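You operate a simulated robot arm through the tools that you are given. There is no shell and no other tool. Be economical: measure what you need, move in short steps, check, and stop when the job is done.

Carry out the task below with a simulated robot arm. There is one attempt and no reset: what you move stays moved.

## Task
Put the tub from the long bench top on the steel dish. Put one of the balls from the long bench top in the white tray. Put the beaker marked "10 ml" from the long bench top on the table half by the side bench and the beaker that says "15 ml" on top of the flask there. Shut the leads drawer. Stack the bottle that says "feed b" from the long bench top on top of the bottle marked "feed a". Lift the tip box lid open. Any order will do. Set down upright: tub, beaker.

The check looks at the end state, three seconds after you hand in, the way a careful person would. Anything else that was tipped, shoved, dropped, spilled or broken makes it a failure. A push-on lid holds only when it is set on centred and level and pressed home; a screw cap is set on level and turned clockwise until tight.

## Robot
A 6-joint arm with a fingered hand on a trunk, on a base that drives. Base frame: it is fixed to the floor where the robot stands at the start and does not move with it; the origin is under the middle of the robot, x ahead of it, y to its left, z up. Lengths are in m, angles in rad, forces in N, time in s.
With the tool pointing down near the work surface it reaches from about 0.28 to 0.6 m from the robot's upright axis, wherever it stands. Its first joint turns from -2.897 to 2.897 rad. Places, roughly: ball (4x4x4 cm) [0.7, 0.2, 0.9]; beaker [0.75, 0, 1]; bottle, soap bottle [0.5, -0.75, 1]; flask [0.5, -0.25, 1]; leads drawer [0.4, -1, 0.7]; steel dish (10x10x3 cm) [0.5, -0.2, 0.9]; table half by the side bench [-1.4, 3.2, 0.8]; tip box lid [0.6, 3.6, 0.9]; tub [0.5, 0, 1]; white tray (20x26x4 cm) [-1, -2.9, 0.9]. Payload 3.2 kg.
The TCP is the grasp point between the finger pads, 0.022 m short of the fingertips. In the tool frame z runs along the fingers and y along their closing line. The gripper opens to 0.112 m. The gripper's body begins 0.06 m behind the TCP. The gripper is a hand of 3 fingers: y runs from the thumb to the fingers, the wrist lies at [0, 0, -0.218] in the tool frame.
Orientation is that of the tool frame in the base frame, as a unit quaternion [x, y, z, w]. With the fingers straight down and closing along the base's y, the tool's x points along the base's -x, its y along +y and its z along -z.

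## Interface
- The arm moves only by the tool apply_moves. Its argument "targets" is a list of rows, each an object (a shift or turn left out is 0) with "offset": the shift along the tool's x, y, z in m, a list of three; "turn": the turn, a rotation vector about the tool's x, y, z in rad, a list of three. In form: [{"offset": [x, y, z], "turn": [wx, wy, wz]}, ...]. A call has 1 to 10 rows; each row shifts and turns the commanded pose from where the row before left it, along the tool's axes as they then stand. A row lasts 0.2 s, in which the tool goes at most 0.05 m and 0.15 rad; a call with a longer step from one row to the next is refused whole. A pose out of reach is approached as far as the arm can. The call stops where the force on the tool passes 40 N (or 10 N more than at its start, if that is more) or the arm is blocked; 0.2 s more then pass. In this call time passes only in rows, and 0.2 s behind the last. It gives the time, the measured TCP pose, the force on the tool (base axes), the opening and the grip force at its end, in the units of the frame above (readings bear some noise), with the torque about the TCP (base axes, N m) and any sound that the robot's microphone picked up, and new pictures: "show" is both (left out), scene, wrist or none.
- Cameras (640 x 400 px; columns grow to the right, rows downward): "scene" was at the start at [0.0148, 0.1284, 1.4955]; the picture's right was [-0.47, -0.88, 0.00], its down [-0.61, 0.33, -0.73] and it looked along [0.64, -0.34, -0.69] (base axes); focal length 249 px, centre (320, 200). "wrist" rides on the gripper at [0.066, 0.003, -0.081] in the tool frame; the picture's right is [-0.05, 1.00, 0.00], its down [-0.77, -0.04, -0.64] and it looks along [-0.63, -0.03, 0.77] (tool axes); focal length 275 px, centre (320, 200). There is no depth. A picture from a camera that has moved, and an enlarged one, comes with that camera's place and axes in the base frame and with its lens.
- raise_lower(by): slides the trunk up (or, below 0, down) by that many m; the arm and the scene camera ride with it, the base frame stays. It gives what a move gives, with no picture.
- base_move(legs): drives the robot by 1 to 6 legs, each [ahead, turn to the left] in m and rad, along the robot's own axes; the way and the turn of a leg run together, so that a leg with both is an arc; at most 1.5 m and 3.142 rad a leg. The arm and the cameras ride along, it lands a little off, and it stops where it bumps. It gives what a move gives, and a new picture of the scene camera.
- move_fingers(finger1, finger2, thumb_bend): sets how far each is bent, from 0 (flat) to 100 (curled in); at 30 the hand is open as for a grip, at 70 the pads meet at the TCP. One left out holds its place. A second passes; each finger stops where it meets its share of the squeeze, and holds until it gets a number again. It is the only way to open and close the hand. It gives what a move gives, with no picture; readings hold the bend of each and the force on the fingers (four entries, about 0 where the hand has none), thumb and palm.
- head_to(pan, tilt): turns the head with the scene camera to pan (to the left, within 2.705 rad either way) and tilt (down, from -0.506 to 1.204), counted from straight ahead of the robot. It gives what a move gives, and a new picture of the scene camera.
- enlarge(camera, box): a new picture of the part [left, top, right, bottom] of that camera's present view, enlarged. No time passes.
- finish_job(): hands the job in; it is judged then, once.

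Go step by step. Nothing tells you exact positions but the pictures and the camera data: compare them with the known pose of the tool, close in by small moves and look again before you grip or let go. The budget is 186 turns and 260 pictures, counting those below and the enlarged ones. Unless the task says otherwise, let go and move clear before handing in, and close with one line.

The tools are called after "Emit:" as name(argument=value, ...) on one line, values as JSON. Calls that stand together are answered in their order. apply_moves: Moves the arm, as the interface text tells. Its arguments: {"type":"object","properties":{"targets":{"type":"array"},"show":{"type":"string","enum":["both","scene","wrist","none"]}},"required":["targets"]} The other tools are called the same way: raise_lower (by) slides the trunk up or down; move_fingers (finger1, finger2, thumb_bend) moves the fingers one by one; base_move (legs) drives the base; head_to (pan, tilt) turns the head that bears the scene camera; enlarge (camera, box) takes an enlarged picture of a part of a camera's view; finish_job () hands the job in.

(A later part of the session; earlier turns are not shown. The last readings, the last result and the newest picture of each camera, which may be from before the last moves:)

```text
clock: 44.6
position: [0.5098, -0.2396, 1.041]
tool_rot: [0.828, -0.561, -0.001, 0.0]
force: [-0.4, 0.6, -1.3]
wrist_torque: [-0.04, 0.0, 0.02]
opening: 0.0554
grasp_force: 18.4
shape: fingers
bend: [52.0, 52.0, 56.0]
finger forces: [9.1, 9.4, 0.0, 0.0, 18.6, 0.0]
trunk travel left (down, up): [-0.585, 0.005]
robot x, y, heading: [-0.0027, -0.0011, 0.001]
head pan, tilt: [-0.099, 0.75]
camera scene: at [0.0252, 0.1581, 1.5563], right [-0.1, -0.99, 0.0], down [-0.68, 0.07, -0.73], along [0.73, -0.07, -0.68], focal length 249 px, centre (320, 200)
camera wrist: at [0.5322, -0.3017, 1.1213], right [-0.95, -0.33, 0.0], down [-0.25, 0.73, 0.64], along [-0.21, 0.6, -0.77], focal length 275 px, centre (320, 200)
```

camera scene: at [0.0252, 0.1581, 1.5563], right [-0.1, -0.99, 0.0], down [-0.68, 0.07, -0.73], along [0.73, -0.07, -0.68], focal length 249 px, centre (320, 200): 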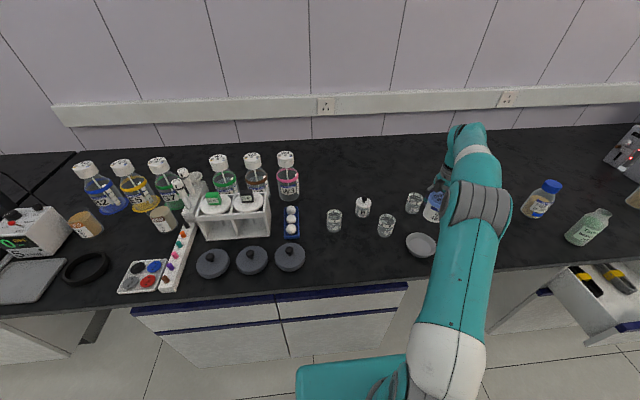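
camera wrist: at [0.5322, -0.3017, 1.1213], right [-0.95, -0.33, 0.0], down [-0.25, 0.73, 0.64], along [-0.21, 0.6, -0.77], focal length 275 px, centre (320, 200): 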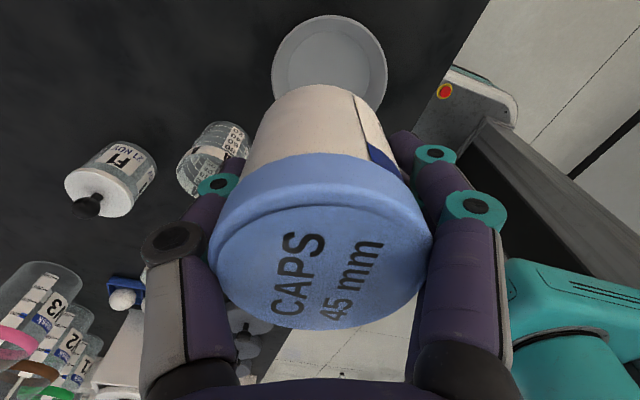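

The dish is right under the tub. Lowering, slowly at the end.

Emit:
apply_moves(targets=[{"offset": [0, 0.002, 0.045]}, {"offset": [0, 0, 0.045]}, {"offset": [0, 0, 0.03]}, {"offset": [0, 0, 0.01]}], show="both")

```text
clock: 45.6
position: [0.5081, -0.2397, 0.9086]
tool_rot: [0.828, -0.561, -0.001, 0.0]
force: [-0.1, 0.5, -1.1]
wrist_torque: [0.0, -0.01, -0.01]
opening: 0.0554
grasp_force: 18.1
shape: fingers
bend: [52.0, 52.0, 56.0]
finger forces: [9.1, 9.2, 0.0, 0.0, 18.1, 0.0]
trunk travel left (down, up): [-0.585, 0.005]
robot x, y, heading: [0.0004, 0.005, -0.002]
head pan, tilt: [-0.099, 0.75]
camera scene: at [0.0248, 0.1591, 1.5562], right [-0.1, -1.0, 0.0], down [-0.68, 0.07, -0.73], along [0.73, -0.07, -0.68], focal length 249 px, centre (320, 200)
camera wrist: at [0.5299, -0.3008, 0.9893], right [-0.95, -0.33, 0.0], down [-0.25, 0.73, 0.64], along [-0.21, 0.6, -0.77], focal length 275 px, centre (320, 200)
```

scene: 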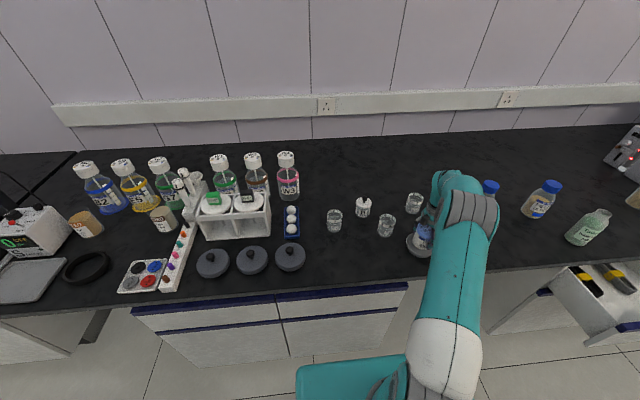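
wrist: 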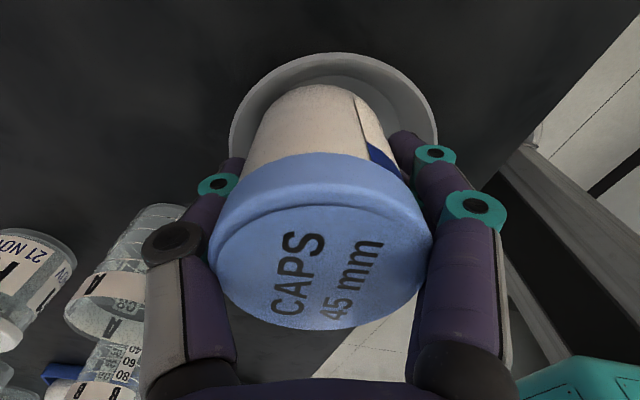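

Emit:
apply_moves(targets=[{"offset": [0, 0.005, 0.0]}, {"offset": [0, 0, 0.004]}, {"offset": [0, 0, 0.004]}, {"offset": [0, 0, 0.004]}], show="wrist")

```text
clock: 46.6
position: [0.5029, -0.2405, 0.899]
tool_rot: [0.828, -0.561, 0.001, -0.001]
force: [1.1, 0.8, 5.0]
wrist_torque: [-0.03, 0.15, 0.01]
opening: 0.0558
grasp_force: 19.6
shape: fingers
bend: [52.0, 52.0, 56.0]
finger forces: [9.9, 10.1, 0.1, 0.1, 19.3, 0.0]
trunk travel left (down, up): [-0.585, 0.005]
robot x, y, heading: [-0.0008, -0.0003, 0.001]
head pan, tilt: [-0.099, 0.75]
camera wrist: at [0.5252, -0.3029, 0.9792], right [-0.95, -0.33, 0.0], down [-0.25, 0.73, 0.64], along [-0.21, 0.6, -0.77], focal length 275 px, centre (320, 200)
```

wrist: 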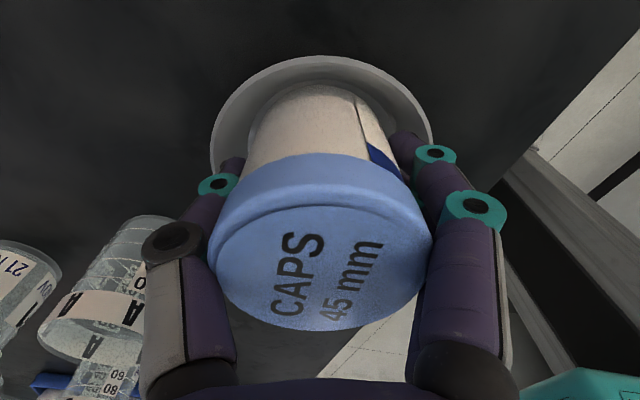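

Contact with the dish floor (5 N). Releasing gently and lifting away.

Emit:
move_fingers(finger1=43, finger2=43, thumb_bend=45)

Emit:
apply_moves(targets=[{"offset": [0, 0, -0.03]}, {"offset": [0, 0, -0.045]}, {"offset": [0, 0, -0.045]}], show="both")

```text
clock: 47.6
position: [0.5022, -0.2403, 0.8977]
tool_rot: [0.827, -0.562, 0.001, -0.001]
force: [3.7, -0.9, 11.7]
wrist_torque: [-0.07, -0.01, 0.01]
opening: 0.0599
grasp_force: 14.2
shape: fingers
bend: [48.0, 46.0, 48.0]
finger forces: [8.8, 5.6, 0.1, 0.1, 12.9, 0.0]
trunk travel left (down, up): [-0.585, 0.005]
robot x, y, heading: [0.0026, 0.0002, -0.001]
head pan, tilt: [-0.099, 0.75]
```

```text
clock: 48.4
position: [0.5023, -0.2424, 1.0178]
tool_rot: [0.828, -0.561, -0.001, 0.0]
force: [0.6, -0.3, 0.0]
wrist_torque: [0.0, -0.02, 0.0]
opening: 0.0719
grasp_force: 0.1
shape: fingers
bend: [43.0, 43.0, 45.0]
finger forces: [0.0, 0.1, 0.1, 0.0, 0.0, 0.0]
trunk travel left (down, up): [-0.585, 0.005]
robot x, y, heading: [-0.0, 0.0034, 0.001]
head pan, tilt: [-0.099, 0.75]
camera scene: at [0.0243, 0.1593, 1.5561], right [-0.1, -0.99, 0.0], down [-0.68, 0.07, -0.73], along [0.73, -0.07, -0.68], focal length 249 px, centre (320, 200)
camera wrist: at [0.5247, -0.3047, 1.0988], right [-0.95, -0.33, 0.0], down [-0.25, 0.73, 0.64], along [-0.21, 0.6, -0.77], focal length 275 px, centre (320, 200)
```

scene: 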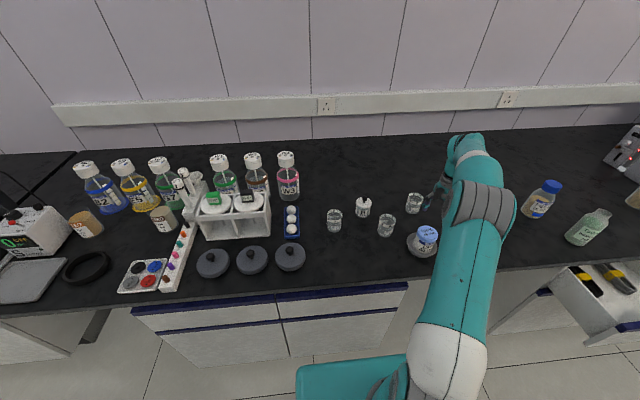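
wrist: 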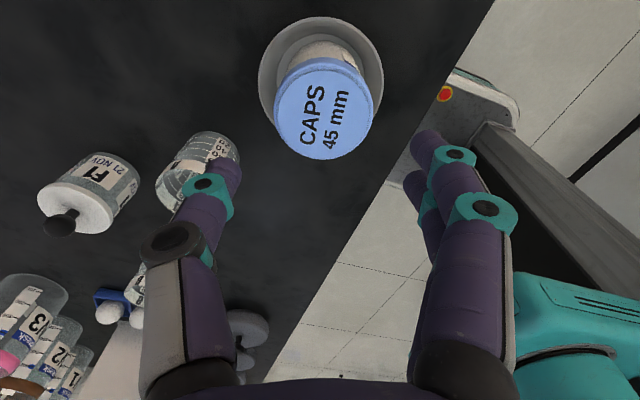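

Tub is seated on the dish. The 15 ml beaker sits near (0.70, -0.28), beyond reach, so I'll edge the base forward.

Emit:
base_move(legs=[[0.09, 0]])

Emit:
head_to(pan=-0.1, tilt=1.2)

```text
clock: 49.5
position: [0.5947, -0.243, 1.0186]
tool_rot: [0.827, -0.562, -0.001, -0.001]
force: [-0.4, 0.3, 0.3]
wrist_torque: [-0.01, 0.0, -0.02]
opening: 0.0717
grasp_force: 0.1
shape: fingers
bend: [43.0, 43.0, 45.0]
finger forces: [0.0, 0.1, 0.1, 0.0, 0.0, 0.0]
trunk travel left (down, up): [-0.585, 0.005]
robot x, y, heading: [0.0937, 0.006, 0.002]
head pan, tilt: [-0.099, 0.75]
camera scene: at [0.1178, 0.159, 1.5561], right [-0.1, -0.99, 0.0], down [-0.68, 0.07, -0.73], along [0.73, -0.07, -0.68], focal length 249 px, centre (320, 200)
```

scene: 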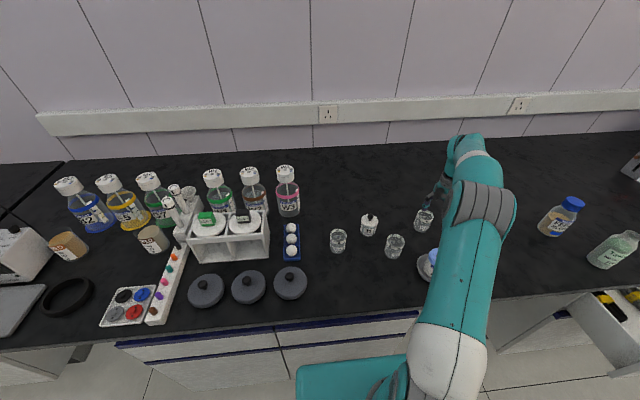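

```text
clock: 50.4
position: [0.5931, -0.2427, 1.018]
tool_rot: [0.827, -0.562, -0.001, 0.0]
force: [0.1, 0.2, 0.4]
wrist_torque: [0.0, -0.01, 0.02]
opening: 0.0717
grasp_force: 0.1
shape: fingers
bend: [43.0, 43.0, 45.0]
finger forces: [0.0, 0.1, 0.1, 0.1, 0.0, 0.0]
trunk travel left (down, up): [-0.585, 0.005]
robot x, y, heading: [0.0921, -0.0008, -0.003]
head pan, tilt: [-0.099, 1.201]
camera scene: at [0.0894, 0.1617, 1.5245], right [-0.1, -0.99, 0.0], down [-0.93, 0.09, -0.36], along [0.36, -0.04, -0.93], focal length 249 px, centre (320, 200)
```

scene: 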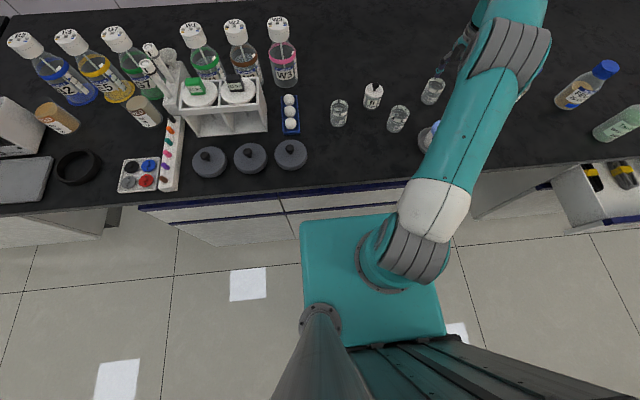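

Emit:
move_fingers(finger1=30, finger2=30, thumb_bend=30)

Emit:
apply_moves(targets=[{"offset": [0.027, -0.029, 0]}, {"offset": [0.027, -0.029, 0]}, {"offset": [0.027, -0.029, 0]}], show="wrist")

```text
clock: 51.4
position: [0.5933, -0.2432, 1.0183]
tool_rot: [0.827, -0.563, -0.001, -0.001]
force: [0.0, -0.4, 0.1]
wrist_torque: [0.03, -0.02, 0.0]
opening: 0.111
grasp_force: 0.1
shape: fingers
bend: [30.0, 30.0, 30.0]
finger forces: [0.0, 0.0, 0.0, 0.0, 0.1, 0.0]
trunk travel left (down, up): [-0.585, 0.005]
robot x, y, heading: [0.0922, -0.0029, -0.006]
head pan, tilt: [-0.099, 1.201]
```

```text
clock: 52.2
position: [0.6307, -0.2585, 1.018]
tool_rot: [0.827, -0.562, -0.001, -0.002]
force: [-0.1, -0.6, -0.6]
wrist_torque: [-0.03, -0.03, -0.01]
opening: 0.1113
grasp_force: 0.1
shape: fingers
bend: [30.0, 30.0, 30.0]
finger forces: [0.0, 0.1, 0.1, 0.1, 0.0, 0.0]
out of reach, approached as far as the arm can: row 2, 3
trunk travel left (down, up): [-0.585, 0.005]
robot x, y, heading: [0.091, 0.0013, -0.006]
head pan, tilt: [-0.099, 1.201]
camera wrist: at [0.6526, -0.3206, 1.0986], right [-0.95, -0.32, 0.0], down [-0.25, 0.73, 0.64], along [-0.21, 0.6, -0.77], focal length 275 px, centre (320, 200)
```

wrist: 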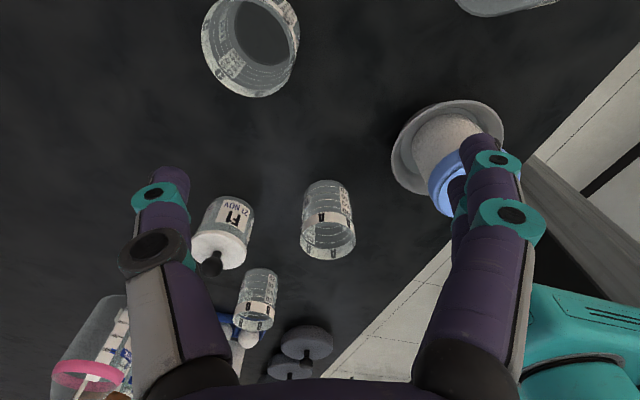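

Reach ends at ~0.6 m here. I'll nudge the base 3 cm more and approach lower, where reach is a bit larger.

Emit:
base_move(legs=[[0.03, 0]])

Emit:
apply_moves(targets=[{"offset": [0, 0, 0.03]}, {"offset": [0.01, -0.02, 0.0]}, {"offset": [0.01, -0.02, 0.0]}], show="wrist")

```text
clock: 53.1
position: [0.6605, -0.2587, 1.0173]
tool_rot: [0.827, -0.562, -0.001, -0.001]
force: [0.9, 0.5, -0.2]
wrist_torque: [-0.01, 0.0, -0.04]
opening: 0.1117
grasp_force: 0.1
shape: fingers
bend: [30.0, 30.0, 30.0]
finger forces: [0.0, 0.1, 0.0, 0.0, 0.0, 0.0]
trunk travel left (down, up): [-0.585, 0.005]
robot x, y, heading: [0.1193, -0.0019, -0.008]
head pan, tilt: [-0.099, 1.201]
camera scene: at [0.1206, 0.1616, 1.5244], right [-0.1, -0.99, 0.0], down [-0.93, 0.1, -0.36], along [0.36, -0.04, -0.93], focal length 249 px, centre (320, 200)
```

scene: 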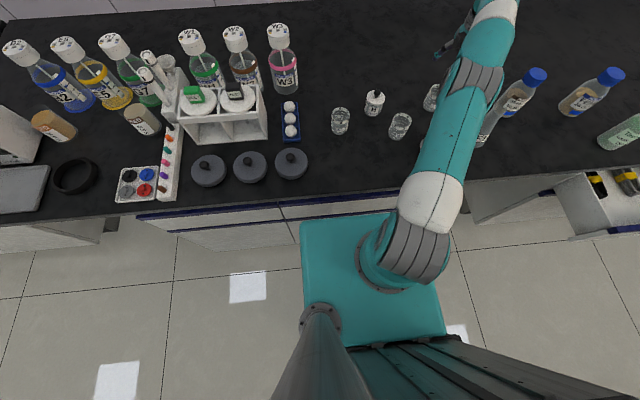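

```text
clock: 53.9
position: [0.6771, -0.2434, 0.9827]
tool_rot: [0.827, -0.562, -0.001, 0.0]
force: [0.2, 0.2, -0.4]
wrist_torque: [-0.01, 0.01, -0.01]
opening: 0.1114
grasp_force: 0.0
shape: fingers
bend: [30.0, 30.0, 30.0]
finger forces: [0.1, 0.1, 0.0, 0.1, 0.0, 0.1]
out of reach, approached as far as the arm can: row 2, 3
trunk travel left (down, up): [-0.585, 0.005]
robot x, y, heading: [0.1224, -0.0018, 0.002]
head pan, tilt: [-0.099, 1.201]
camera wrist: at [0.6984, -0.3057, 1.0625], right [-0.95, -0.32, 0.0], down [-0.25, 0.73, 0.64], along [-0.21, 0.6, -0.77], focal length 275 px, centre (320, 200)
```

wrist: 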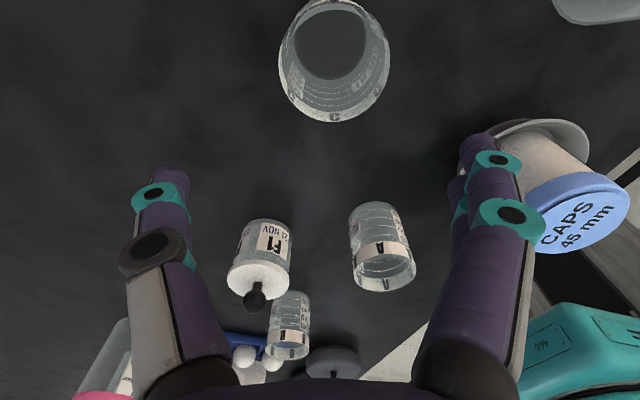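

Emit:
base_move(legs=[[0.03, 0]])

Emit:
apply_moves(targets=[{"offset": [0.02, 0.022, 0.0]}, {"offset": [0.02, 0.022, 0.0]}], show="wrist")

```text
clock: 54.7
position: [0.7058, -0.2429, 0.9819]
tool_rot: [0.827, -0.562, -0.001, -0.001]
force: [0.7, 0.0, -0.1]
wrist_torque: [-0.03, 0.03, 0.03]
opening: 0.111
grasp_force: 0.0
shape: fingers
bend: [30.0, 30.0, 30.0]
finger forces: [0.0, 0.0, 0.1, 0.0, 0.0, 0.0]
trunk travel left (down, up): [-0.585, 0.005]
robot x, y, heading: [0.1508, 0.0, -0.004]
head pan, tilt: [-0.099, 1.201]
camera scene: at [0.1507, 0.1615, 1.5244], right [-0.1, -0.99, 0.0], down [-0.93, 0.1, -0.36], along [0.36, -0.04, -0.93], focal length 249 px, centre (320, 200)
```

scene: 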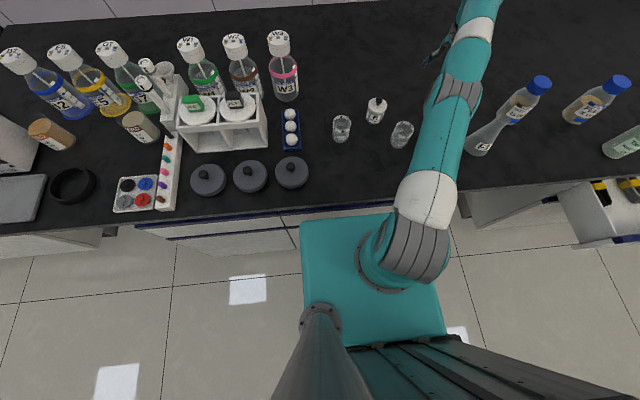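

```text
clock: 55.3
position: [0.6782, -0.2945, 0.9819]
tool_rot: [0.827, -0.563, 0.0, -0.002]
force: [-0.3, 0.6, 0.1]
wrist_torque: [0.02, 0.03, 0.03]
opening: 0.1114
grasp_force: 0.2
shape: fingers
bend: [30.0, 30.0, 30.0]
finger forces: [0.1, 0.0, 0.0, 0.0, 0.1, 0.1]
out of reach, approached as far as the arm can: row 2
trunk travel left (down, up): [-0.585, 0.005]
robot x, y, heading: [0.1505, 0.0007, -0.005]
head pan, tilt: [-0.099, 1.201]
camera wrist: at [0.6997, -0.3567, 1.0624], right [-0.95, -0.32, 0.0], down [-0.25, 0.73, 0.64], along [-0.21, 0.6, -0.77], focal length 275 px, centre (320, 200)
```

wrist: 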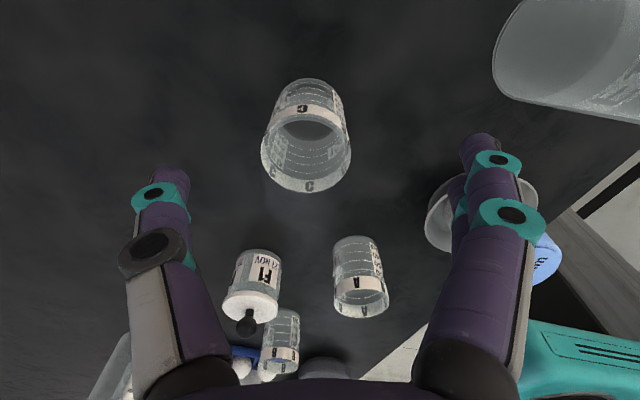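

Emit:
apply_moves(targets=[{"offset": [-0.021, -0.008, 0.0]}, {"offset": [0, 0, 0.04]}], show="wrist")

```text
clock: 55.9
position: [0.6913, -0.278, 0.9425]
tool_rot: [0.827, -0.562, -0.002, 0.0]
force: [-0.3, -0.2, -0.7]
wrist_torque: [0.02, -0.04, -0.01]
opening: 0.1117
grasp_force: 0.0
shape: fingers
bend: [30.0, 30.0, 30.0]
finger forces: [0.0, 0.0, 0.1, 0.1, 0.1, 0.0]
out of reach, approached as far as the arm can: row 1, 2
trunk travel left (down, up): [-0.585, 0.005]
robot x, y, heading: [0.1502, 0.0007, -0.004]
head pan, tilt: [-0.099, 1.201]
camera wrist: at [0.7135, -0.3406, 1.0231], right [-0.95, -0.32, 0.0], down [-0.25, 0.73, 0.64], along [-0.21, 0.6, -0.77], focal length 275 px, centre (320, 200)
```

wrist: 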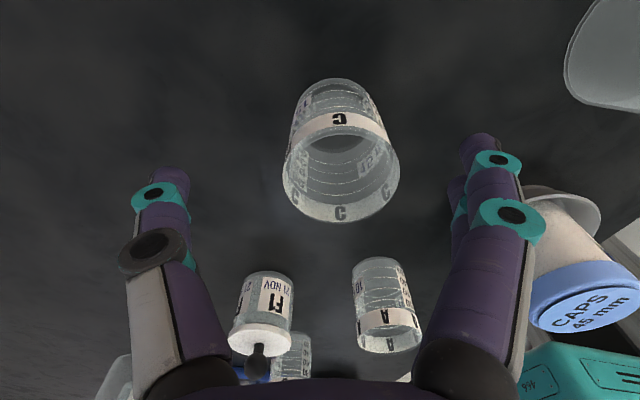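

Emit:
apply_moves(targets=[{"turn": [0, 0, 0.15]}, {"turn": [0, 0, 0.15]}, {"offset": [-0.007, 0.0125, 0.0]}, {"offset": [0, 0, 0.03]}], show="wrist")

```text
clock: 56.9
position: [0.6924, -0.2801, 0.9149]
tool_rot: [0.733, -0.68, -0.003, -0.001]
force: [0.6, -0.3, -0.4]
wrist_torque: [0.0, -0.01, -0.02]
opening: 0.1111
grasp_force: 0.1
shape: fingers
bend: [30.0, 30.0, 30.0]
finger forces: [0.0, 0.0, 0.0, 0.0, 0.0, 0.1]
out of reach, approached as far as the arm can: row 3
trunk travel left (down, up): [-0.585, 0.005]
robot x, y, heading: [0.1548, 0.0016, 0.002]
head pan, tilt: [-0.099, 1.201]
camera wrist: at [0.6948, -0.3472, 0.9958], right [-1.0, -0.03, 0.0], down [-0.02, 0.77, 0.64], along [-0.02, 0.64, -0.77], focal length 275 px, centre (320, 200)
```

wrist: 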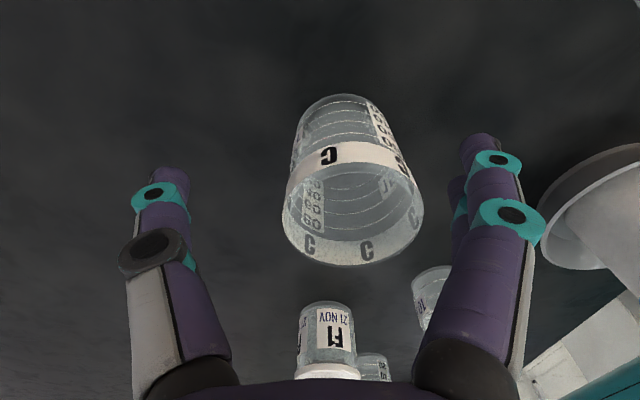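

Emit:
apply_moves(targets=[{"offset": [-0.009, 0.0, 0.0]}, {"offset": [0, 0.013, 0.0]}], show="wrist")

```text
clock: 57.5
position: [0.6928, -0.2805, 0.9162]
tool_rot: [0.734, -0.68, -0.002, -0.001]
force: [0.4, 0.0, 0.5]
wrist_torque: [-0.02, 0.03, 0.02]
opening: 0.1113
grasp_force: 0.2
shape: fingers
bend: [30.0, 30.0, 30.0]
finger forces: [0.0, 0.0, 0.0, 0.0, 0.0, 0.0]
out of reach, approached as far as the arm can: row 1, 2
trunk travel left (down, up): [-0.585, 0.005]
robot x, y, heading: [0.1512, -0.0001, -0.003]
head pan, tilt: [-0.099, 1.201]
camera wrist: at [0.695, -0.3462, 0.9968], right [-1.0, -0.03, 0.0], down [-0.02, 0.77, 0.64], along [-0.02, 0.64, -0.77], focal length 275 px, centre (320, 200)
```

wrist: 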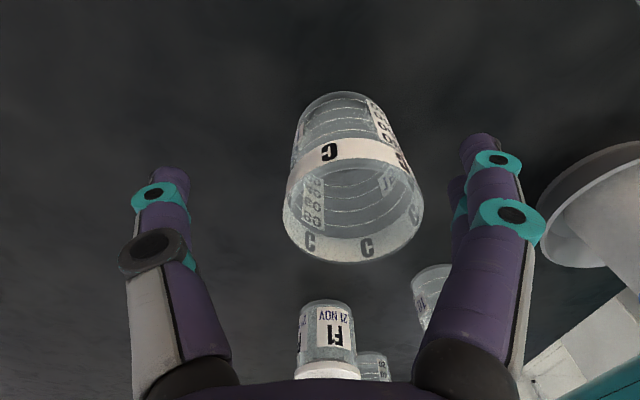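

The arm is straight again; back off up-and-inward to re-bend the elbow.

Emit:
apply_moves(targets=[{"offset": [0, 0.0, -0.04]}, {"offset": [0, 0.03, -0.03]}, {"offset": [0, 0.03, 0.0]}, {"offset": [0, 0.03, 0.0]}], show="none")

```text
clock: 58.5
position: [0.6531, -0.3219, 0.9975]
tool_rot: [0.734, -0.679, -0.001, -0.001]
force: [-0.2, 0.1, -0.5]
wrist_torque: [-0.01, 0.01, 0.03]
opening: 0.1116
grasp_force: 0.1
shape: fingers
bend: [30.0, 30.0, 30.0]
finger forces: [0.1, 0.0, 0.0, 0.0, 0.0, 0.0]
out of reach, approached as far as the arm can: row 2, 3, 4
trunk travel left (down, up): [-0.585, 0.005]
robot x, y, heading: [0.1507, 0.0016, -0.006]
head pan, tilt: [-0.099, 1.201]
```

Emit:
apply_moves(targets=[{"turn": [0, 0, -0.15]}, {"turn": [0, 0, -0.15]}, {"turn": [0, 0, -0.15]}, {"turn": [0, 0, -0.15]}, {"turn": [0, 0, -0.15]}, {"turn": [0, 0, -0.15]}], show="none")

Emit:
apply_moves(targets=[{"offset": [-0.03, 0, 0]}, {"offset": [-0.03, 0, 0]}], show="wrist")

```text
clock: 59.9
position: [0.652, -0.3209, 0.9982]
tool_rot: [0.957, -0.292, -0.002, -0.001]
force: [0.6, -0.3, 0.5]
wrist_torque: [0.0, 0.02, 0.01]
opening: 0.1115
grasp_force: 0.1
shape: fingers
bend: [30.0, 30.0, 30.0]
finger forces: [0.0, 0.0, 0.0, 0.0, 0.0, 0.0]
trunk travel left (down, up): [-0.585, 0.005]
robot x, y, heading: [0.1554, -0.001, -0.001]
head pan, tilt: [-0.099, 1.201]
```

```text
clock: 60.5
position: [0.6518, -0.3199, 1.0024]
tool_rot: [0.956, -0.293, -0.001, -0.002]
force: [0.5, 0.1, -0.5]
wrist_torque: [-0.01, 0.02, 0.02]
opening: 0.1115
grasp_force: 0.1
shape: fingers
bend: [30.0, 30.0, 30.0]
finger forces: [0.0, 0.0, 0.0, 0.1, 0.1, 0.0]
out of reach, approached as far as the arm can: row 1, 2
trunk travel left (down, up): [-0.585, 0.005]
robot x, y, heading: [0.1508, -0.0013, -0.007]
head pan, tilt: [-0.099, 1.201]
camera wrist: at [0.7053, -0.3609, 1.0827], right [-0.6, -0.8, 0.0], down [-0.62, 0.46, 0.64], along [-0.51, 0.38, -0.77], focal length 275 px, centre (320, 200)
```

wrist: 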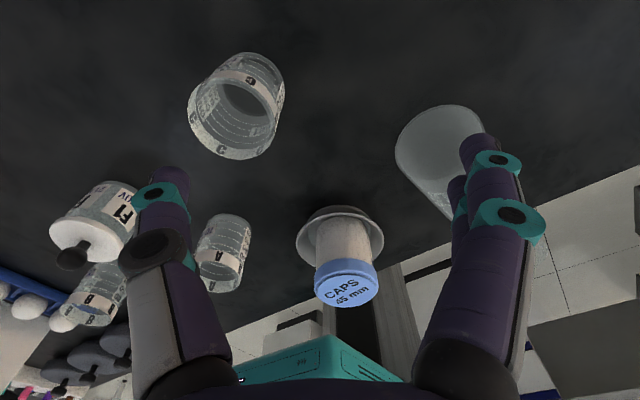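

Emit:
apply_moves(targets=[{"turn": [0, -0.15, 0]}, {"turn": [0, -0.15, 0]}], show="none")

Emit:
apply_moves(targets=[{"turn": [0, 0.15, 0]}, {"turn": [0, 0.15, 0]}, {"offset": [-0.04, 0, 0]}], show="none")

Emit:
head_to(pan=-0.4, tilt=0.3)

```text
clock: 61.1
position: [0.6215, -0.2849, 1.0139]
tool_rot: [0.952, -0.286, -0.105, -0.027]
force: [0.7, 0.3, 0.2]
wrist_torque: [-0.04, 0.01, 0.03]
opening: 0.1114
grasp_force: 0.0
shape: fingers
bend: [30.0, 30.0, 30.0]
finger forces: [0.0, 0.1, 0.0, 0.1, 0.1, 0.0]
out of reach, approached as far as the arm can: row 1, 2
trunk travel left (down, up): [-0.585, 0.005]
robot x, y, heading: [0.1503, -0.0013, -0.005]
head pan, tilt: [-0.099, 1.201]
```

```text
clock: 61.9
position: [0.6218, -0.2863, 1.013]
tool_rot: [0.951, -0.293, -0.095, -0.031]
force: [0.2, 0.2, 0.2]
wrist_torque: [-0.01, -0.03, -0.01]
opening: 0.1112
grasp_force: 0.0
shape: fingers
bend: [30.0, 30.0, 30.0]
finger forces: [0.0, 0.0, 0.1, 0.0, 0.0, 0.0]
out of reach, approached as far as the arm can: row 1, 2, 3
trunk travel left (down, up): [-0.585, 0.005]
robot x, y, heading: [0.1491, -0.002, -0.001]
head pan, tilt: [-0.099, 1.201]
```

```text
clock: 63.1
position: [0.6224, -0.2863, 1.0128]
tool_rot: [0.951, -0.293, -0.096, -0.032]
force: [0.5, -0.1, 0.5]
wrist_torque: [-0.01, -0.03, 0.04]
opening: 0.1113
grasp_force: 0.1
shape: fingers
bend: [30.0, 30.0, 30.0]
finger forces: [0.1, 0.1, 0.0, 0.0, 0.0, 0.1]
trunk travel left (down, up): [-0.585, 0.005]
robot x, y, heading: [0.1493, 0.0008, -0.003]
head pan, tilt: [-0.4, 0.3]
camera scene: at [0.1796, 0.1307, 1.5965], right [-0.39, -0.92, 0.0], down [-0.27, 0.12, -0.95], along [0.88, -0.37, -0.3], focal length 249 px, centre (320, 200)
```

scene: 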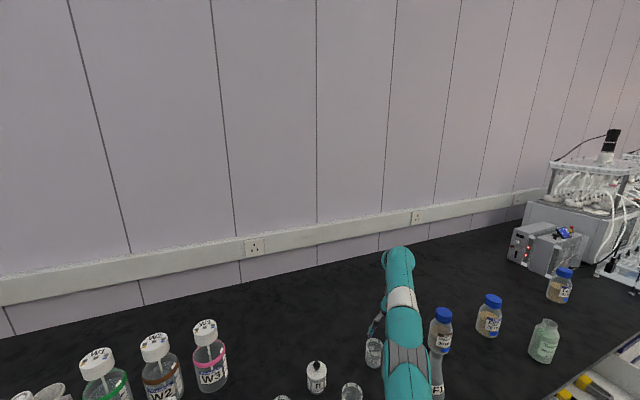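

Emit:
apply_moves(targets=[{"turn": [0, 0, 0.15]}, {"turn": [0, 0, 0.15]}, {"turn": [0, 0, 0.15]}, {"turn": [0, 0, 0.15]}, {"turn": [0, 0, 0.15]}, {"turn": [0, 0, 0.15]}], show="none")

Emit:
apply_moves(targets=[{"offset": [0, 0.03, 0]}, {"offset": [0, 0.03, 0]}], show="none")

```text
clock: 64.5
position: [0.623, -0.2851, 1.0134]
tool_rot: [0.728, -0.678, -0.101, 0.013]
force: [0.1, 0.0, -0.8]
wrist_torque: [0.0, 0.01, 0.01]
opening: 0.1114
grasp_force: 0.1
shape: fingers
bend: [30.0, 30.0, 30.0]
finger forces: [0.1, 0.0, 0.0, 0.1, 0.0, 0.0]
trunk travel left (down, up): [-0.585, 0.005]
robot x, y, heading: [0.1506, 0.0025, -0.004]
head pan, tilt: [-0.4, 0.3]
```

```text
clock: 65.1
position: [0.6212, -0.2846, 1.0136]
tool_rot: [0.729, -0.677, -0.1, 0.013]
force: [-0.8, 0.7, -0.1]
wrist_torque: [0.0, 0.0, 0.02]
opening: 0.1112
grasp_force: 0.0
shape: fingers
bend: [30.0, 30.0, 30.0]
finger forces: [0.1, 0.1, 0.0, 0.0, 0.0, 0.0]
out of reach, approached as far as the arm can: row 1, 2
trunk travel left (down, up): [-0.585, 0.005]
robot x, y, heading: [0.1552, 0.0005, 0.001]
head pan, tilt: [-0.4, 0.3]
```

Emit:
apply_moves(targets=[{"offset": [0, 0, 0.03]}, {"offset": [0, 0, -0.05]}, {"offset": [0, 0, -0.05]}], show="none")

Emit:
apply_moves(targets=[{"offset": [-0.04, 0.0, 0]}, {"offset": [-0.04, 0.0, 0]}], show="none")

Emit:
apply_moves(targets=[{"offset": [0, 0.03, 0.03]}, {"offset": [0, 0.03, 0.03]}], show="none")

```text
clock: 65.9
position: [0.6216, -0.275, 1.044]
tool_rot: [0.729, -0.677, -0.099, 0.014]
force: [0.9, -0.4, 0.3]
wrist_torque: [0.0, 0.01, -0.05]
opening: 0.1115
grasp_force: 0.0
shape: fingers
bend: [30.0, 30.0, 30.0]
finger forces: [0.0, 0.0, 0.1, 0.1, 0.0, 0.0]
out of reach, approached as far as the arm can: row 1, 2, 3
trunk travel left (down, up): [-0.585, 0.005]
robot x, y, heading: [0.1505, -0.0008, -0.005]
head pan, tilt: [-0.4, 0.3]
```

```text
clock: 66.5
position: [0.6169, -0.1947, 1.0573]
tool_rot: [0.729, -0.677, -0.099, 0.013]
force: [-0.9, 0.7, -0.5]
wrist_torque: [-0.02, 0.02, -0.02]
opening: 0.1116
grasp_force: 0.0
shape: fingers
bend: [30.0, 30.0, 30.0]
finger forces: [0.1, 0.0, 0.0, 0.0, 0.1, 0.1]
trunk travel left (down, up): [-0.585, 0.005]
robot x, y, heading: [0.1535, 0.0, -0.002]
head pan, tilt: [-0.4, 0.3]
```

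```text
clock: 67.1
position: [0.5478, -0.1955, 1.0081]
tool_rot: [0.729, -0.678, -0.098, 0.013]
force: [0.0, -0.4, 0.6]
wrist_torque: [0.0, -0.01, 0.02]
opening: 0.1116
grasp_force: 0.0
shape: fingers
bend: [30.0, 30.0, 30.0]
finger forces: [0.0, 0.0, 0.0, 0.0, 0.0, 0.0]
trunk travel left (down, up): [-0.585, 0.005]
robot x, y, heading: [0.1547, 0.0002, -0.004]
head pan, tilt: [-0.4, 0.3]
```

Free again. I'll retract the hand, level the tool, back off, shift the base sideways to y≈-0.3, and come in square to the beaker/flask.

Emit:
apply_moves(targets=[{"turn": [0.077, 0.063, 0]}, {"turn": [0.077, 0.063, 0]}, {"offset": [-0.02, 0.034, 0]}, {"offset": [-0.02, 0.034, 0]}, {"offset": [-0.02, 0.034, 0]}], show="none")

```text
clock: 68.3
position: [0.4435, -0.1408, 1.0081]
tool_rot: [0.732, -0.681, 0.0, 0.0]
force: [0.0, 0.5, 0.4]
wrist_torque: [0.0, -0.01, 0.01]
opening: 0.1116
grasp_force: 0.1
shape: fingers
bend: [30.0, 30.0, 30.0]
finger forces: [0.0, 0.1, 0.1, 0.0, 0.1, 0.1]
trunk travel left (down, up): [-0.585, 0.005]
robot x, y, heading: [0.1543, -0.0008, 0.0]
head pan, tilt: [-0.4, 0.3]
```

Emit:
base_move(legs=[[-0.24, 0], [0, -1.571], [0.29, 0], [0, 1.571], [0.24, 0]])

Emit:
head_to(pan=-0.2, tilt=0.75)

```text
clock: 80.7
position: [0.4361, -0.4499, 1.0077]
tool_rot: [0.721, -0.692, -0.001, 0.001]
force: [0.2, 0.4, 0.3]
wrist_torque: [0.0, 0.02, 0.0]
opening: 0.1114
grasp_force: 0.1
shape: fingers
bend: [30.0, 30.0, 30.0]
finger forces: [0.1, 0.0, 0.0, 0.0, 0.0, 0.0]
trunk travel left (down, up): [-0.585, 0.005]
robot x, y, heading: [0.1522, -0.3015, -0.035]
head pan, tilt: [-0.4, 0.3]
camera scene: at [0.1836, -0.1687, 1.5965], right [-0.42, -0.91, 0.0], down [-0.27, 0.12, -0.96], along [0.87, -0.4, -0.3], focal length 249 px, centre (320, 200)
```

scene: 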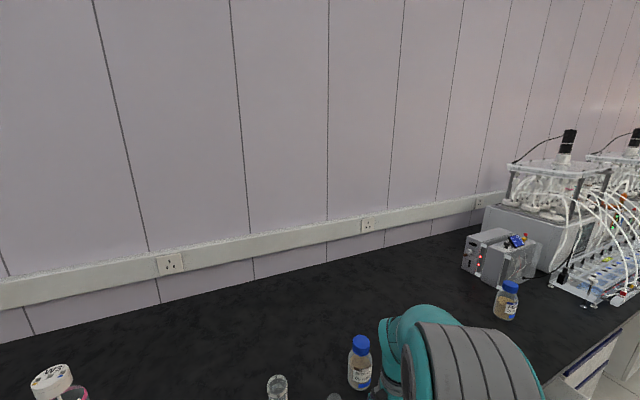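

```text
clock: 81.6
position: [0.4368, -0.4495, 1.0083]
tool_rot: [0.722, -0.692, -0.001, 0.0]
force: [-0.1, 0.7, -1.3]
wrist_torque: [0.0, 0.0, 0.0]
opening: 0.1116
grasp_force: 0.1
shape: fingers
bend: [30.0, 30.0, 30.0]
finger forces: [0.0, 0.0, 0.1, 0.0, 0.0, 0.1]
trunk travel left (down, up): [-0.585, 0.005]
robot x, y, heading: [0.1461, -0.3008, -0.037]
head pan, tilt: [-0.201, 0.75]
camera scene: at [0.1784, -0.1488, 1.5562], right [-0.23, -0.97, 0.0], down [-0.66, 0.16, -0.73], along [0.71, -0.17, -0.68], focal length 249 px, centre (320, 200)
```

scene: 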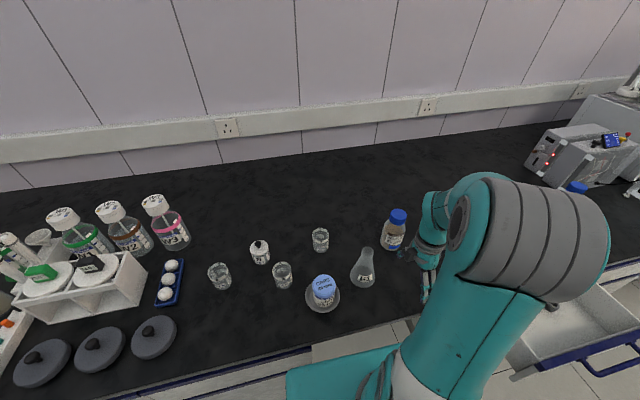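

Good square position. Beaker 15 ml ≈(0.683,-0.274), flask ≈(0.541,-0.372) top ≈0.997, 10 ml ≈(0.588,-0.133). Moving round to the 15 ml beaker.

Emit:
apply_moves(targets=[{"offset": [-0.0442, 0.004, 0]}, {"offset": [-0.0442, 0.002, 0]}, {"offset": [-0.0442, 0.0, 0]}, {"offset": [-0.0442, 0.0, 0]}, {"offset": [0.002, -0.049, 0]}, {"offset": [0.002, -0.049, 0]}, {"offset": [0.002, -0.049, 0]}, {"offset": [0.002, -0.049, 0]}, {"offset": [0.002, -0.045, 0]}], show="wrist")

```text
clock: 83.6
position: [0.6685, -0.2738, 1.0061]
tool_rot: [0.721, -0.693, -0.002, 0.0]
force: [1.1, -0.9, -0.3]
wrist_torque: [0.0, 0.03, 0.0]
opening: 0.1116
grasp_force: 0.1
shape: fingers
bend: [30.0, 30.0, 30.0]
finger forces: [0.0, 0.0, 0.0, 0.0, 0.0, 0.1]
trunk travel left (down, up): [-0.585, 0.005]
robot x, y, heading: [0.1503, -0.2999, -0.034]
head pan, tilt: [-0.201, 0.75]
camera wrist: at [0.6678, -0.3402, 1.088], right [-1.0, 0.01, 0.0], down [0.01, 0.77, 0.64], along [0.0, 0.64, -0.77], focal length 275 px, centre (320, 200)
```

wrist: 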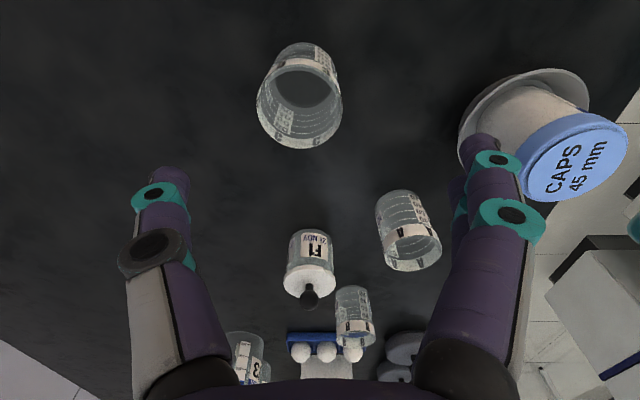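

Emit:
apply_moves(targets=[{"offset": [0, -0.0115, 0.03]}, {"offset": [0, 0, 0.045]}, {"offset": [0, 0, 0.03]}], show="wrist")

```text
clock: 84.4
position: [0.6773, -0.2729, 0.9016]
tool_rot: [0.721, -0.693, -0.001, -0.001]
force: [0.4, 0.1, 0.4]
wrist_torque: [-0.03, 0.02, 0.0]
opening: 0.1115
grasp_force: 0.1
shape: fingers
bend: [30.0, 30.0, 30.0]
finger forces: [0.0, 0.0, 0.1, 0.0, 0.1, 0.0]
trunk travel left (down, up): [-0.585, 0.005]
robot x, y, heading: [0.1491, -0.3003, -0.038]
head pan, tilt: [-0.201, 0.75]
camera wrist: at [0.6775, -0.3386, 0.983], right [-1.0, 0.01, 0.0], down [0.0, 0.77, 0.64], along [0.0, 0.64, -0.77], focal length 275 px, centre (320, 200)
```

wrist: 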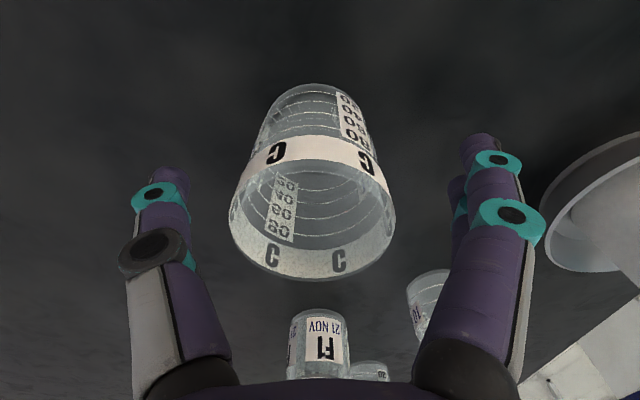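

Emit:
apply_moves(targets=[{"offset": [0, -0.003, 0.015]}], show="none")

Emit:
move_fingers(finger1=58, finger2=58, thumb_bend=58)

Emit:
apply_moves(targets=[{"offset": [0, 0, -0.02]}, {"offset": [0, 0, -0.045]}, {"offset": [0, 0, -0.045]}, {"offset": [0, 0, -0.045]}], show="both")

```text
clock: 84.8
position: [0.6791, -0.2721, 0.8879]
tool_rot: [0.722, -0.692, -0.001, -0.001]
force: [-0.7, -0.2, 0.0]
wrist_torque: [0.03, 0.0, -0.01]
opening: 0.1118
grasp_force: 0.0
shape: fingers
bend: [30.0, 30.0, 30.0]
finger forces: [0.0, 0.0, 0.1, 0.0, 0.0, 0.1]
trunk travel left (down, up): [-0.585, 0.005]
robot x, y, heading: [0.1506, -0.298, -0.036]
head pan, tilt: [-0.201, 0.75]
```

```text
clock: 85.8
position: [0.6803, -0.2726, 0.8878]
tool_rot: [0.721, -0.692, -0.001, 0.0]
force: [0.5, 0.5, -0.6]
wrist_torque: [-0.01, 0.02, 0.02]
opening: 0.0442
grasp_force: 2.5
shape: fingers
bend: [54.0, 54.0, 55.0]
finger forces: [1.8, 1.4, 0.1, 0.0, 3.0, 0.1]
trunk travel left (down, up): [-0.585, 0.005]
robot x, y, heading: [0.1456, -0.2986, -0.032]
head pan, tilt: [-0.201, 0.75]
```

```text
clock: 86.8
position: [0.6772, -0.2707, 1.0438]
tool_rot: [0.722, -0.692, -0.001, 0.0]
force: [0.0, -0.3, -0.8]
wrist_torque: [0.02, 0.04, -0.01]
opening: 0.0443
grasp_force: 2.9
shape: fingers
bend: [54.0, 54.0, 55.0]
finger forces: [1.7, 1.4, 0.0, 0.0, 3.2, 0.1]
trunk travel left (down, up): [-0.585, 0.005]
robot x, y, heading: [0.1459, -0.3012, -0.038]
head pan, tilt: [-0.201, 0.75]
camera scene: at [0.1782, -0.1487, 1.5561], right [-0.23, -0.97, 0.0], down [-0.66, 0.16, -0.73], along [0.71, -0.17, -0.68], focal length 249 px, centre (320, 200)
camera wrist: at [0.6776, -0.3365, 1.1245], right [-1.0, 0.01, 0.0], down [0.01, 0.77, 0.64], along [0.0, 0.64, -0.77], focal length 275 px, centre (320, 200)
```

scene: 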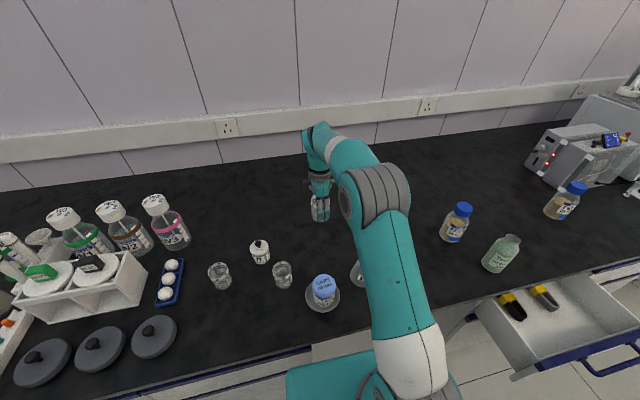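
wrist: 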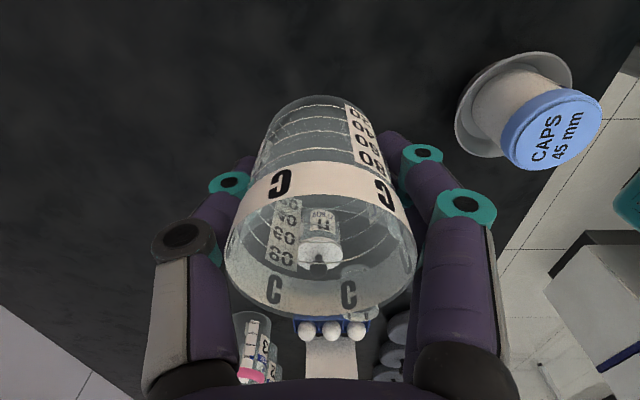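

Beaker C (15 ml) is held. Raising and moving it over the flask.

Emit:
apply_moves(targets=[{"offset": [0, 0.02, -0.04]}, {"offset": [0, 0.02, -0.04]}, {"offset": [0.0243, 0.026, 0]}, {"offset": [0.0243, 0.026, 0]}, {"offset": [0.0243, 0.025, 0]}, {"offset": [0.0243, 0.025, 0]}], show="both")

```text
clock: 88.2
position: [0.5414, -0.3774, 1.1237]
tool_rot: [0.722, -0.692, 0.0, -0.001]
force: [-0.4, 0.1, -1.2]
wrist_torque: [-0.03, 0.0, -0.01]
opening: 0.0439
grasp_force: 2.2
shape: fingers
bend: [54.0, 54.0, 55.0]
finger forces: [1.7, 1.3, 0.0, 0.0, 3.1, 0.0]
trunk travel left (down, up): [-0.585, 0.005]
robot x, y, heading: [0.1509, -0.3015, -0.035]
head pan, tilt: [-0.201, 0.75]
camera scene: at [0.178, -0.1491, 1.5562], right [-0.23, -0.97, 0.0], down [-0.66, 0.16, -0.73], along [0.71, -0.17, -0.68], focal length 249 px, centre (320, 200)
camera wrist: at [0.5418, -0.4432, 1.2036], right [-1.0, 0.01, 0.0], down [0.0, 0.77, 0.64], along [0.0, 0.64, -0.77], focal length 275 px, centre (320, 200)
```

scene: 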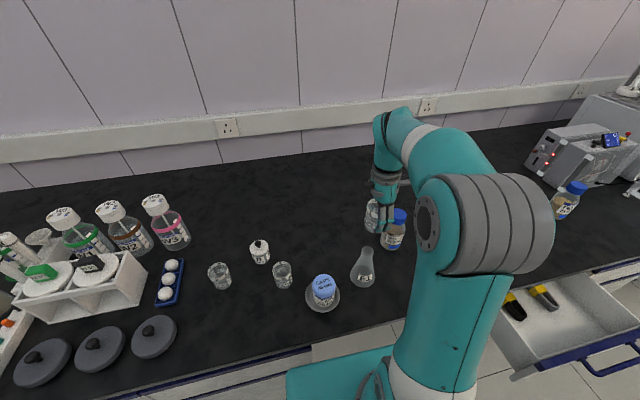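
wrist: 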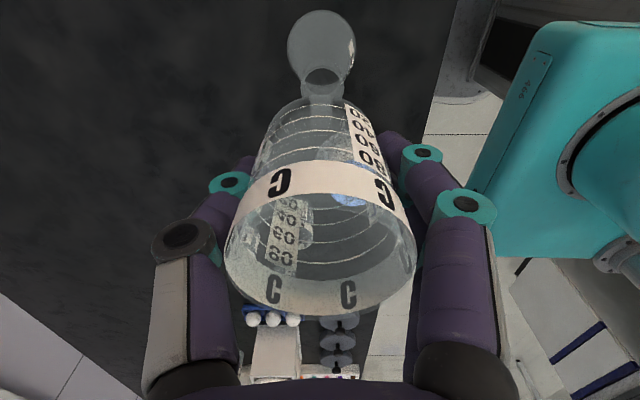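

Emit:
enlarge(camera="scene", box=[320, 190, 420, 300])

Emit:
enlarge(camera="wrist", box=[220, 0, 440, 140])

```text
3.64 times, centred on (370, 245) of scene
camera zoom: at [0.178, -0.1491, 1.5562], right [-0.23, -0.97, 0.0], down [-0.66, 0.16, -0.73], along [0.71, -0.17, -0.68], focal length 905 px, centre (138, 36)
```

zoom: 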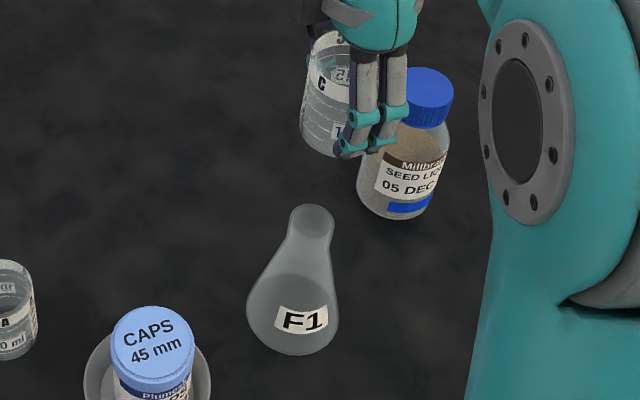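

```text
2.86 times, centred on (330, 70) of wrist
camera zoom: at [0.5418, -0.4432, 1.2036], right [-1.0, 0.01, 0.0], down [0.0, 0.77, 0.64], along [0.0, 0.64, -0.77], focal length 786 px, centre (291, 571)
```

zoom: 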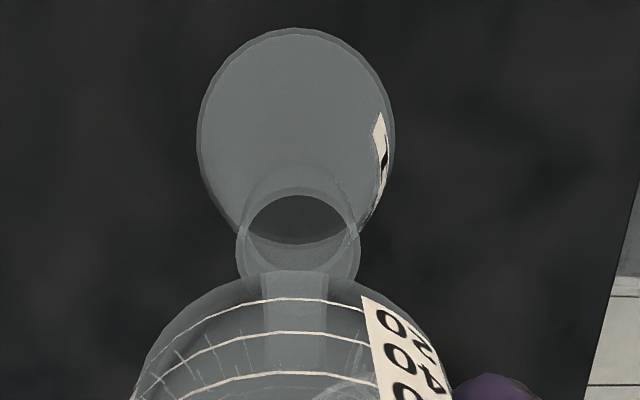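

Emit:
apply_moves(targets=[{"offset": [-0.002, 0, 0.03]}, {"offset": [0, 0, 0.03]}, {"offset": [0, 0, 0.01]}], show="both")

Emit:
enlarge(camera="scene", box=[320, 190, 420, 300])

```text
clock: 89.0
position: [0.5397, -0.3746, 1.0524]
tool_rot: [0.721, -0.693, 0.0, 0.0]
force: [0.3, -0.5, -0.2]
wrist_torque: [0.01, 0.01, -0.03]
opening: 0.0441
grasp_force: 2.9
shape: fingers
bend: [54.0, 54.0, 55.0]
finger forces: [1.7, 1.3, 0.1, 0.1, 2.9, 0.0]
trunk travel left (down, up): [-0.585, 0.005]
robot x, y, heading: [0.1476, -0.2995, -0.034]
head pan, tilt: [-0.201, 0.75]
camera scene: at [0.1785, -0.1487, 1.5562], right [-0.23, -0.97, 0.0], down [-0.66, 0.16, -0.73], along [0.71, -0.17, -0.68], focal length 249 px, centre (320, 200)
camera wrist: at [0.5409, -0.44, 1.1332], right [-1.0, 0.01, 0.0], down [0.0, 0.77, 0.64], along [0.0, 0.64, -0.77], focal length 275 px, centre (320, 200)
```

scene: 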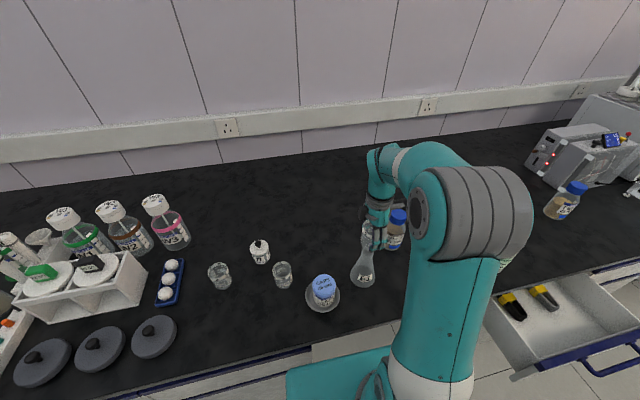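
wrist: 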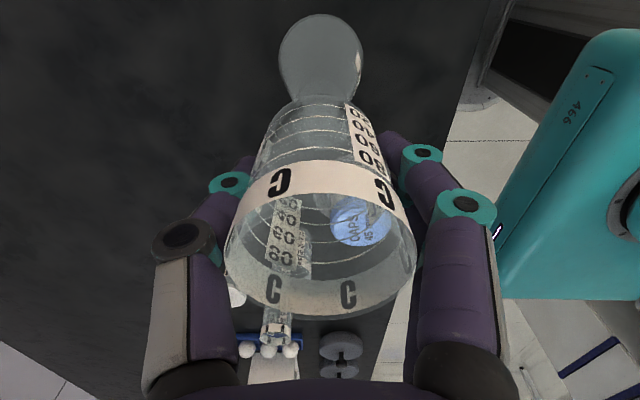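

```text
3.64 times, centred on (370, 245) of scene
camera zoom: at [0.1785, -0.1487, 1.5562], right [-0.23, -0.97, 0.0], down [-0.66, 0.16, -0.73], along [0.71, -0.17, -0.68], focal length 905 px, centre (138, 36)
```

zoom: 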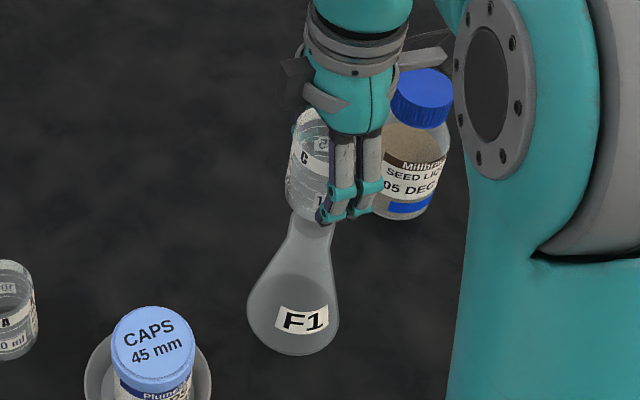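

Alignment agrees within a few mm. Lowering slowly until contact.

Emit:
apply_moves(targets=[{"offset": [-0.002, 0, 0.004]}, {"offset": [0, 0, 0.003]}, {"offset": [0, 0, 0.003]}], show="none")

Emit:
enlarge(camera="scene", box=[320, 190, 420, 300])

```text
clock: 89.8
position: [0.5409, -0.3723, 1.043]
tool_rot: [0.721, -0.693, -0.002, 0.0]
force: [0.1, 0.7, -0.9]
wrist_torque: [0.01, 0.01, 0.01]
opening: 0.0439
grasp_force: 3.5
shape: fingers
bend: [54.0, 54.0, 55.0]
finger forces: [1.7, 1.2, 0.0, 0.1, 3.1, 0.1]
trunk travel left (down, up): [-0.585, 0.005]
robot x, y, heading: [0.1486, -0.2969, -0.038]
head pan, tilt: [-0.201, 0.75]
```

```text
3.64 times, centred on (370, 245) of scene
camera zoom: at [0.1785, -0.1487, 1.5562], right [-0.23, -0.97, 0.0], down [-0.66, 0.16, -0.73], along [0.71, -0.17, -0.68], focal length 905 px, centre (138, 36)
```

zoom: 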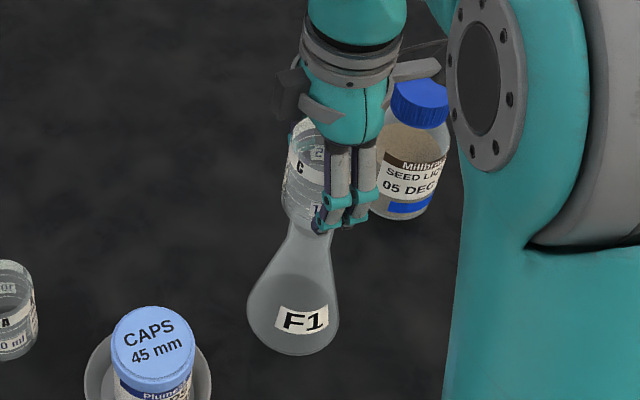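

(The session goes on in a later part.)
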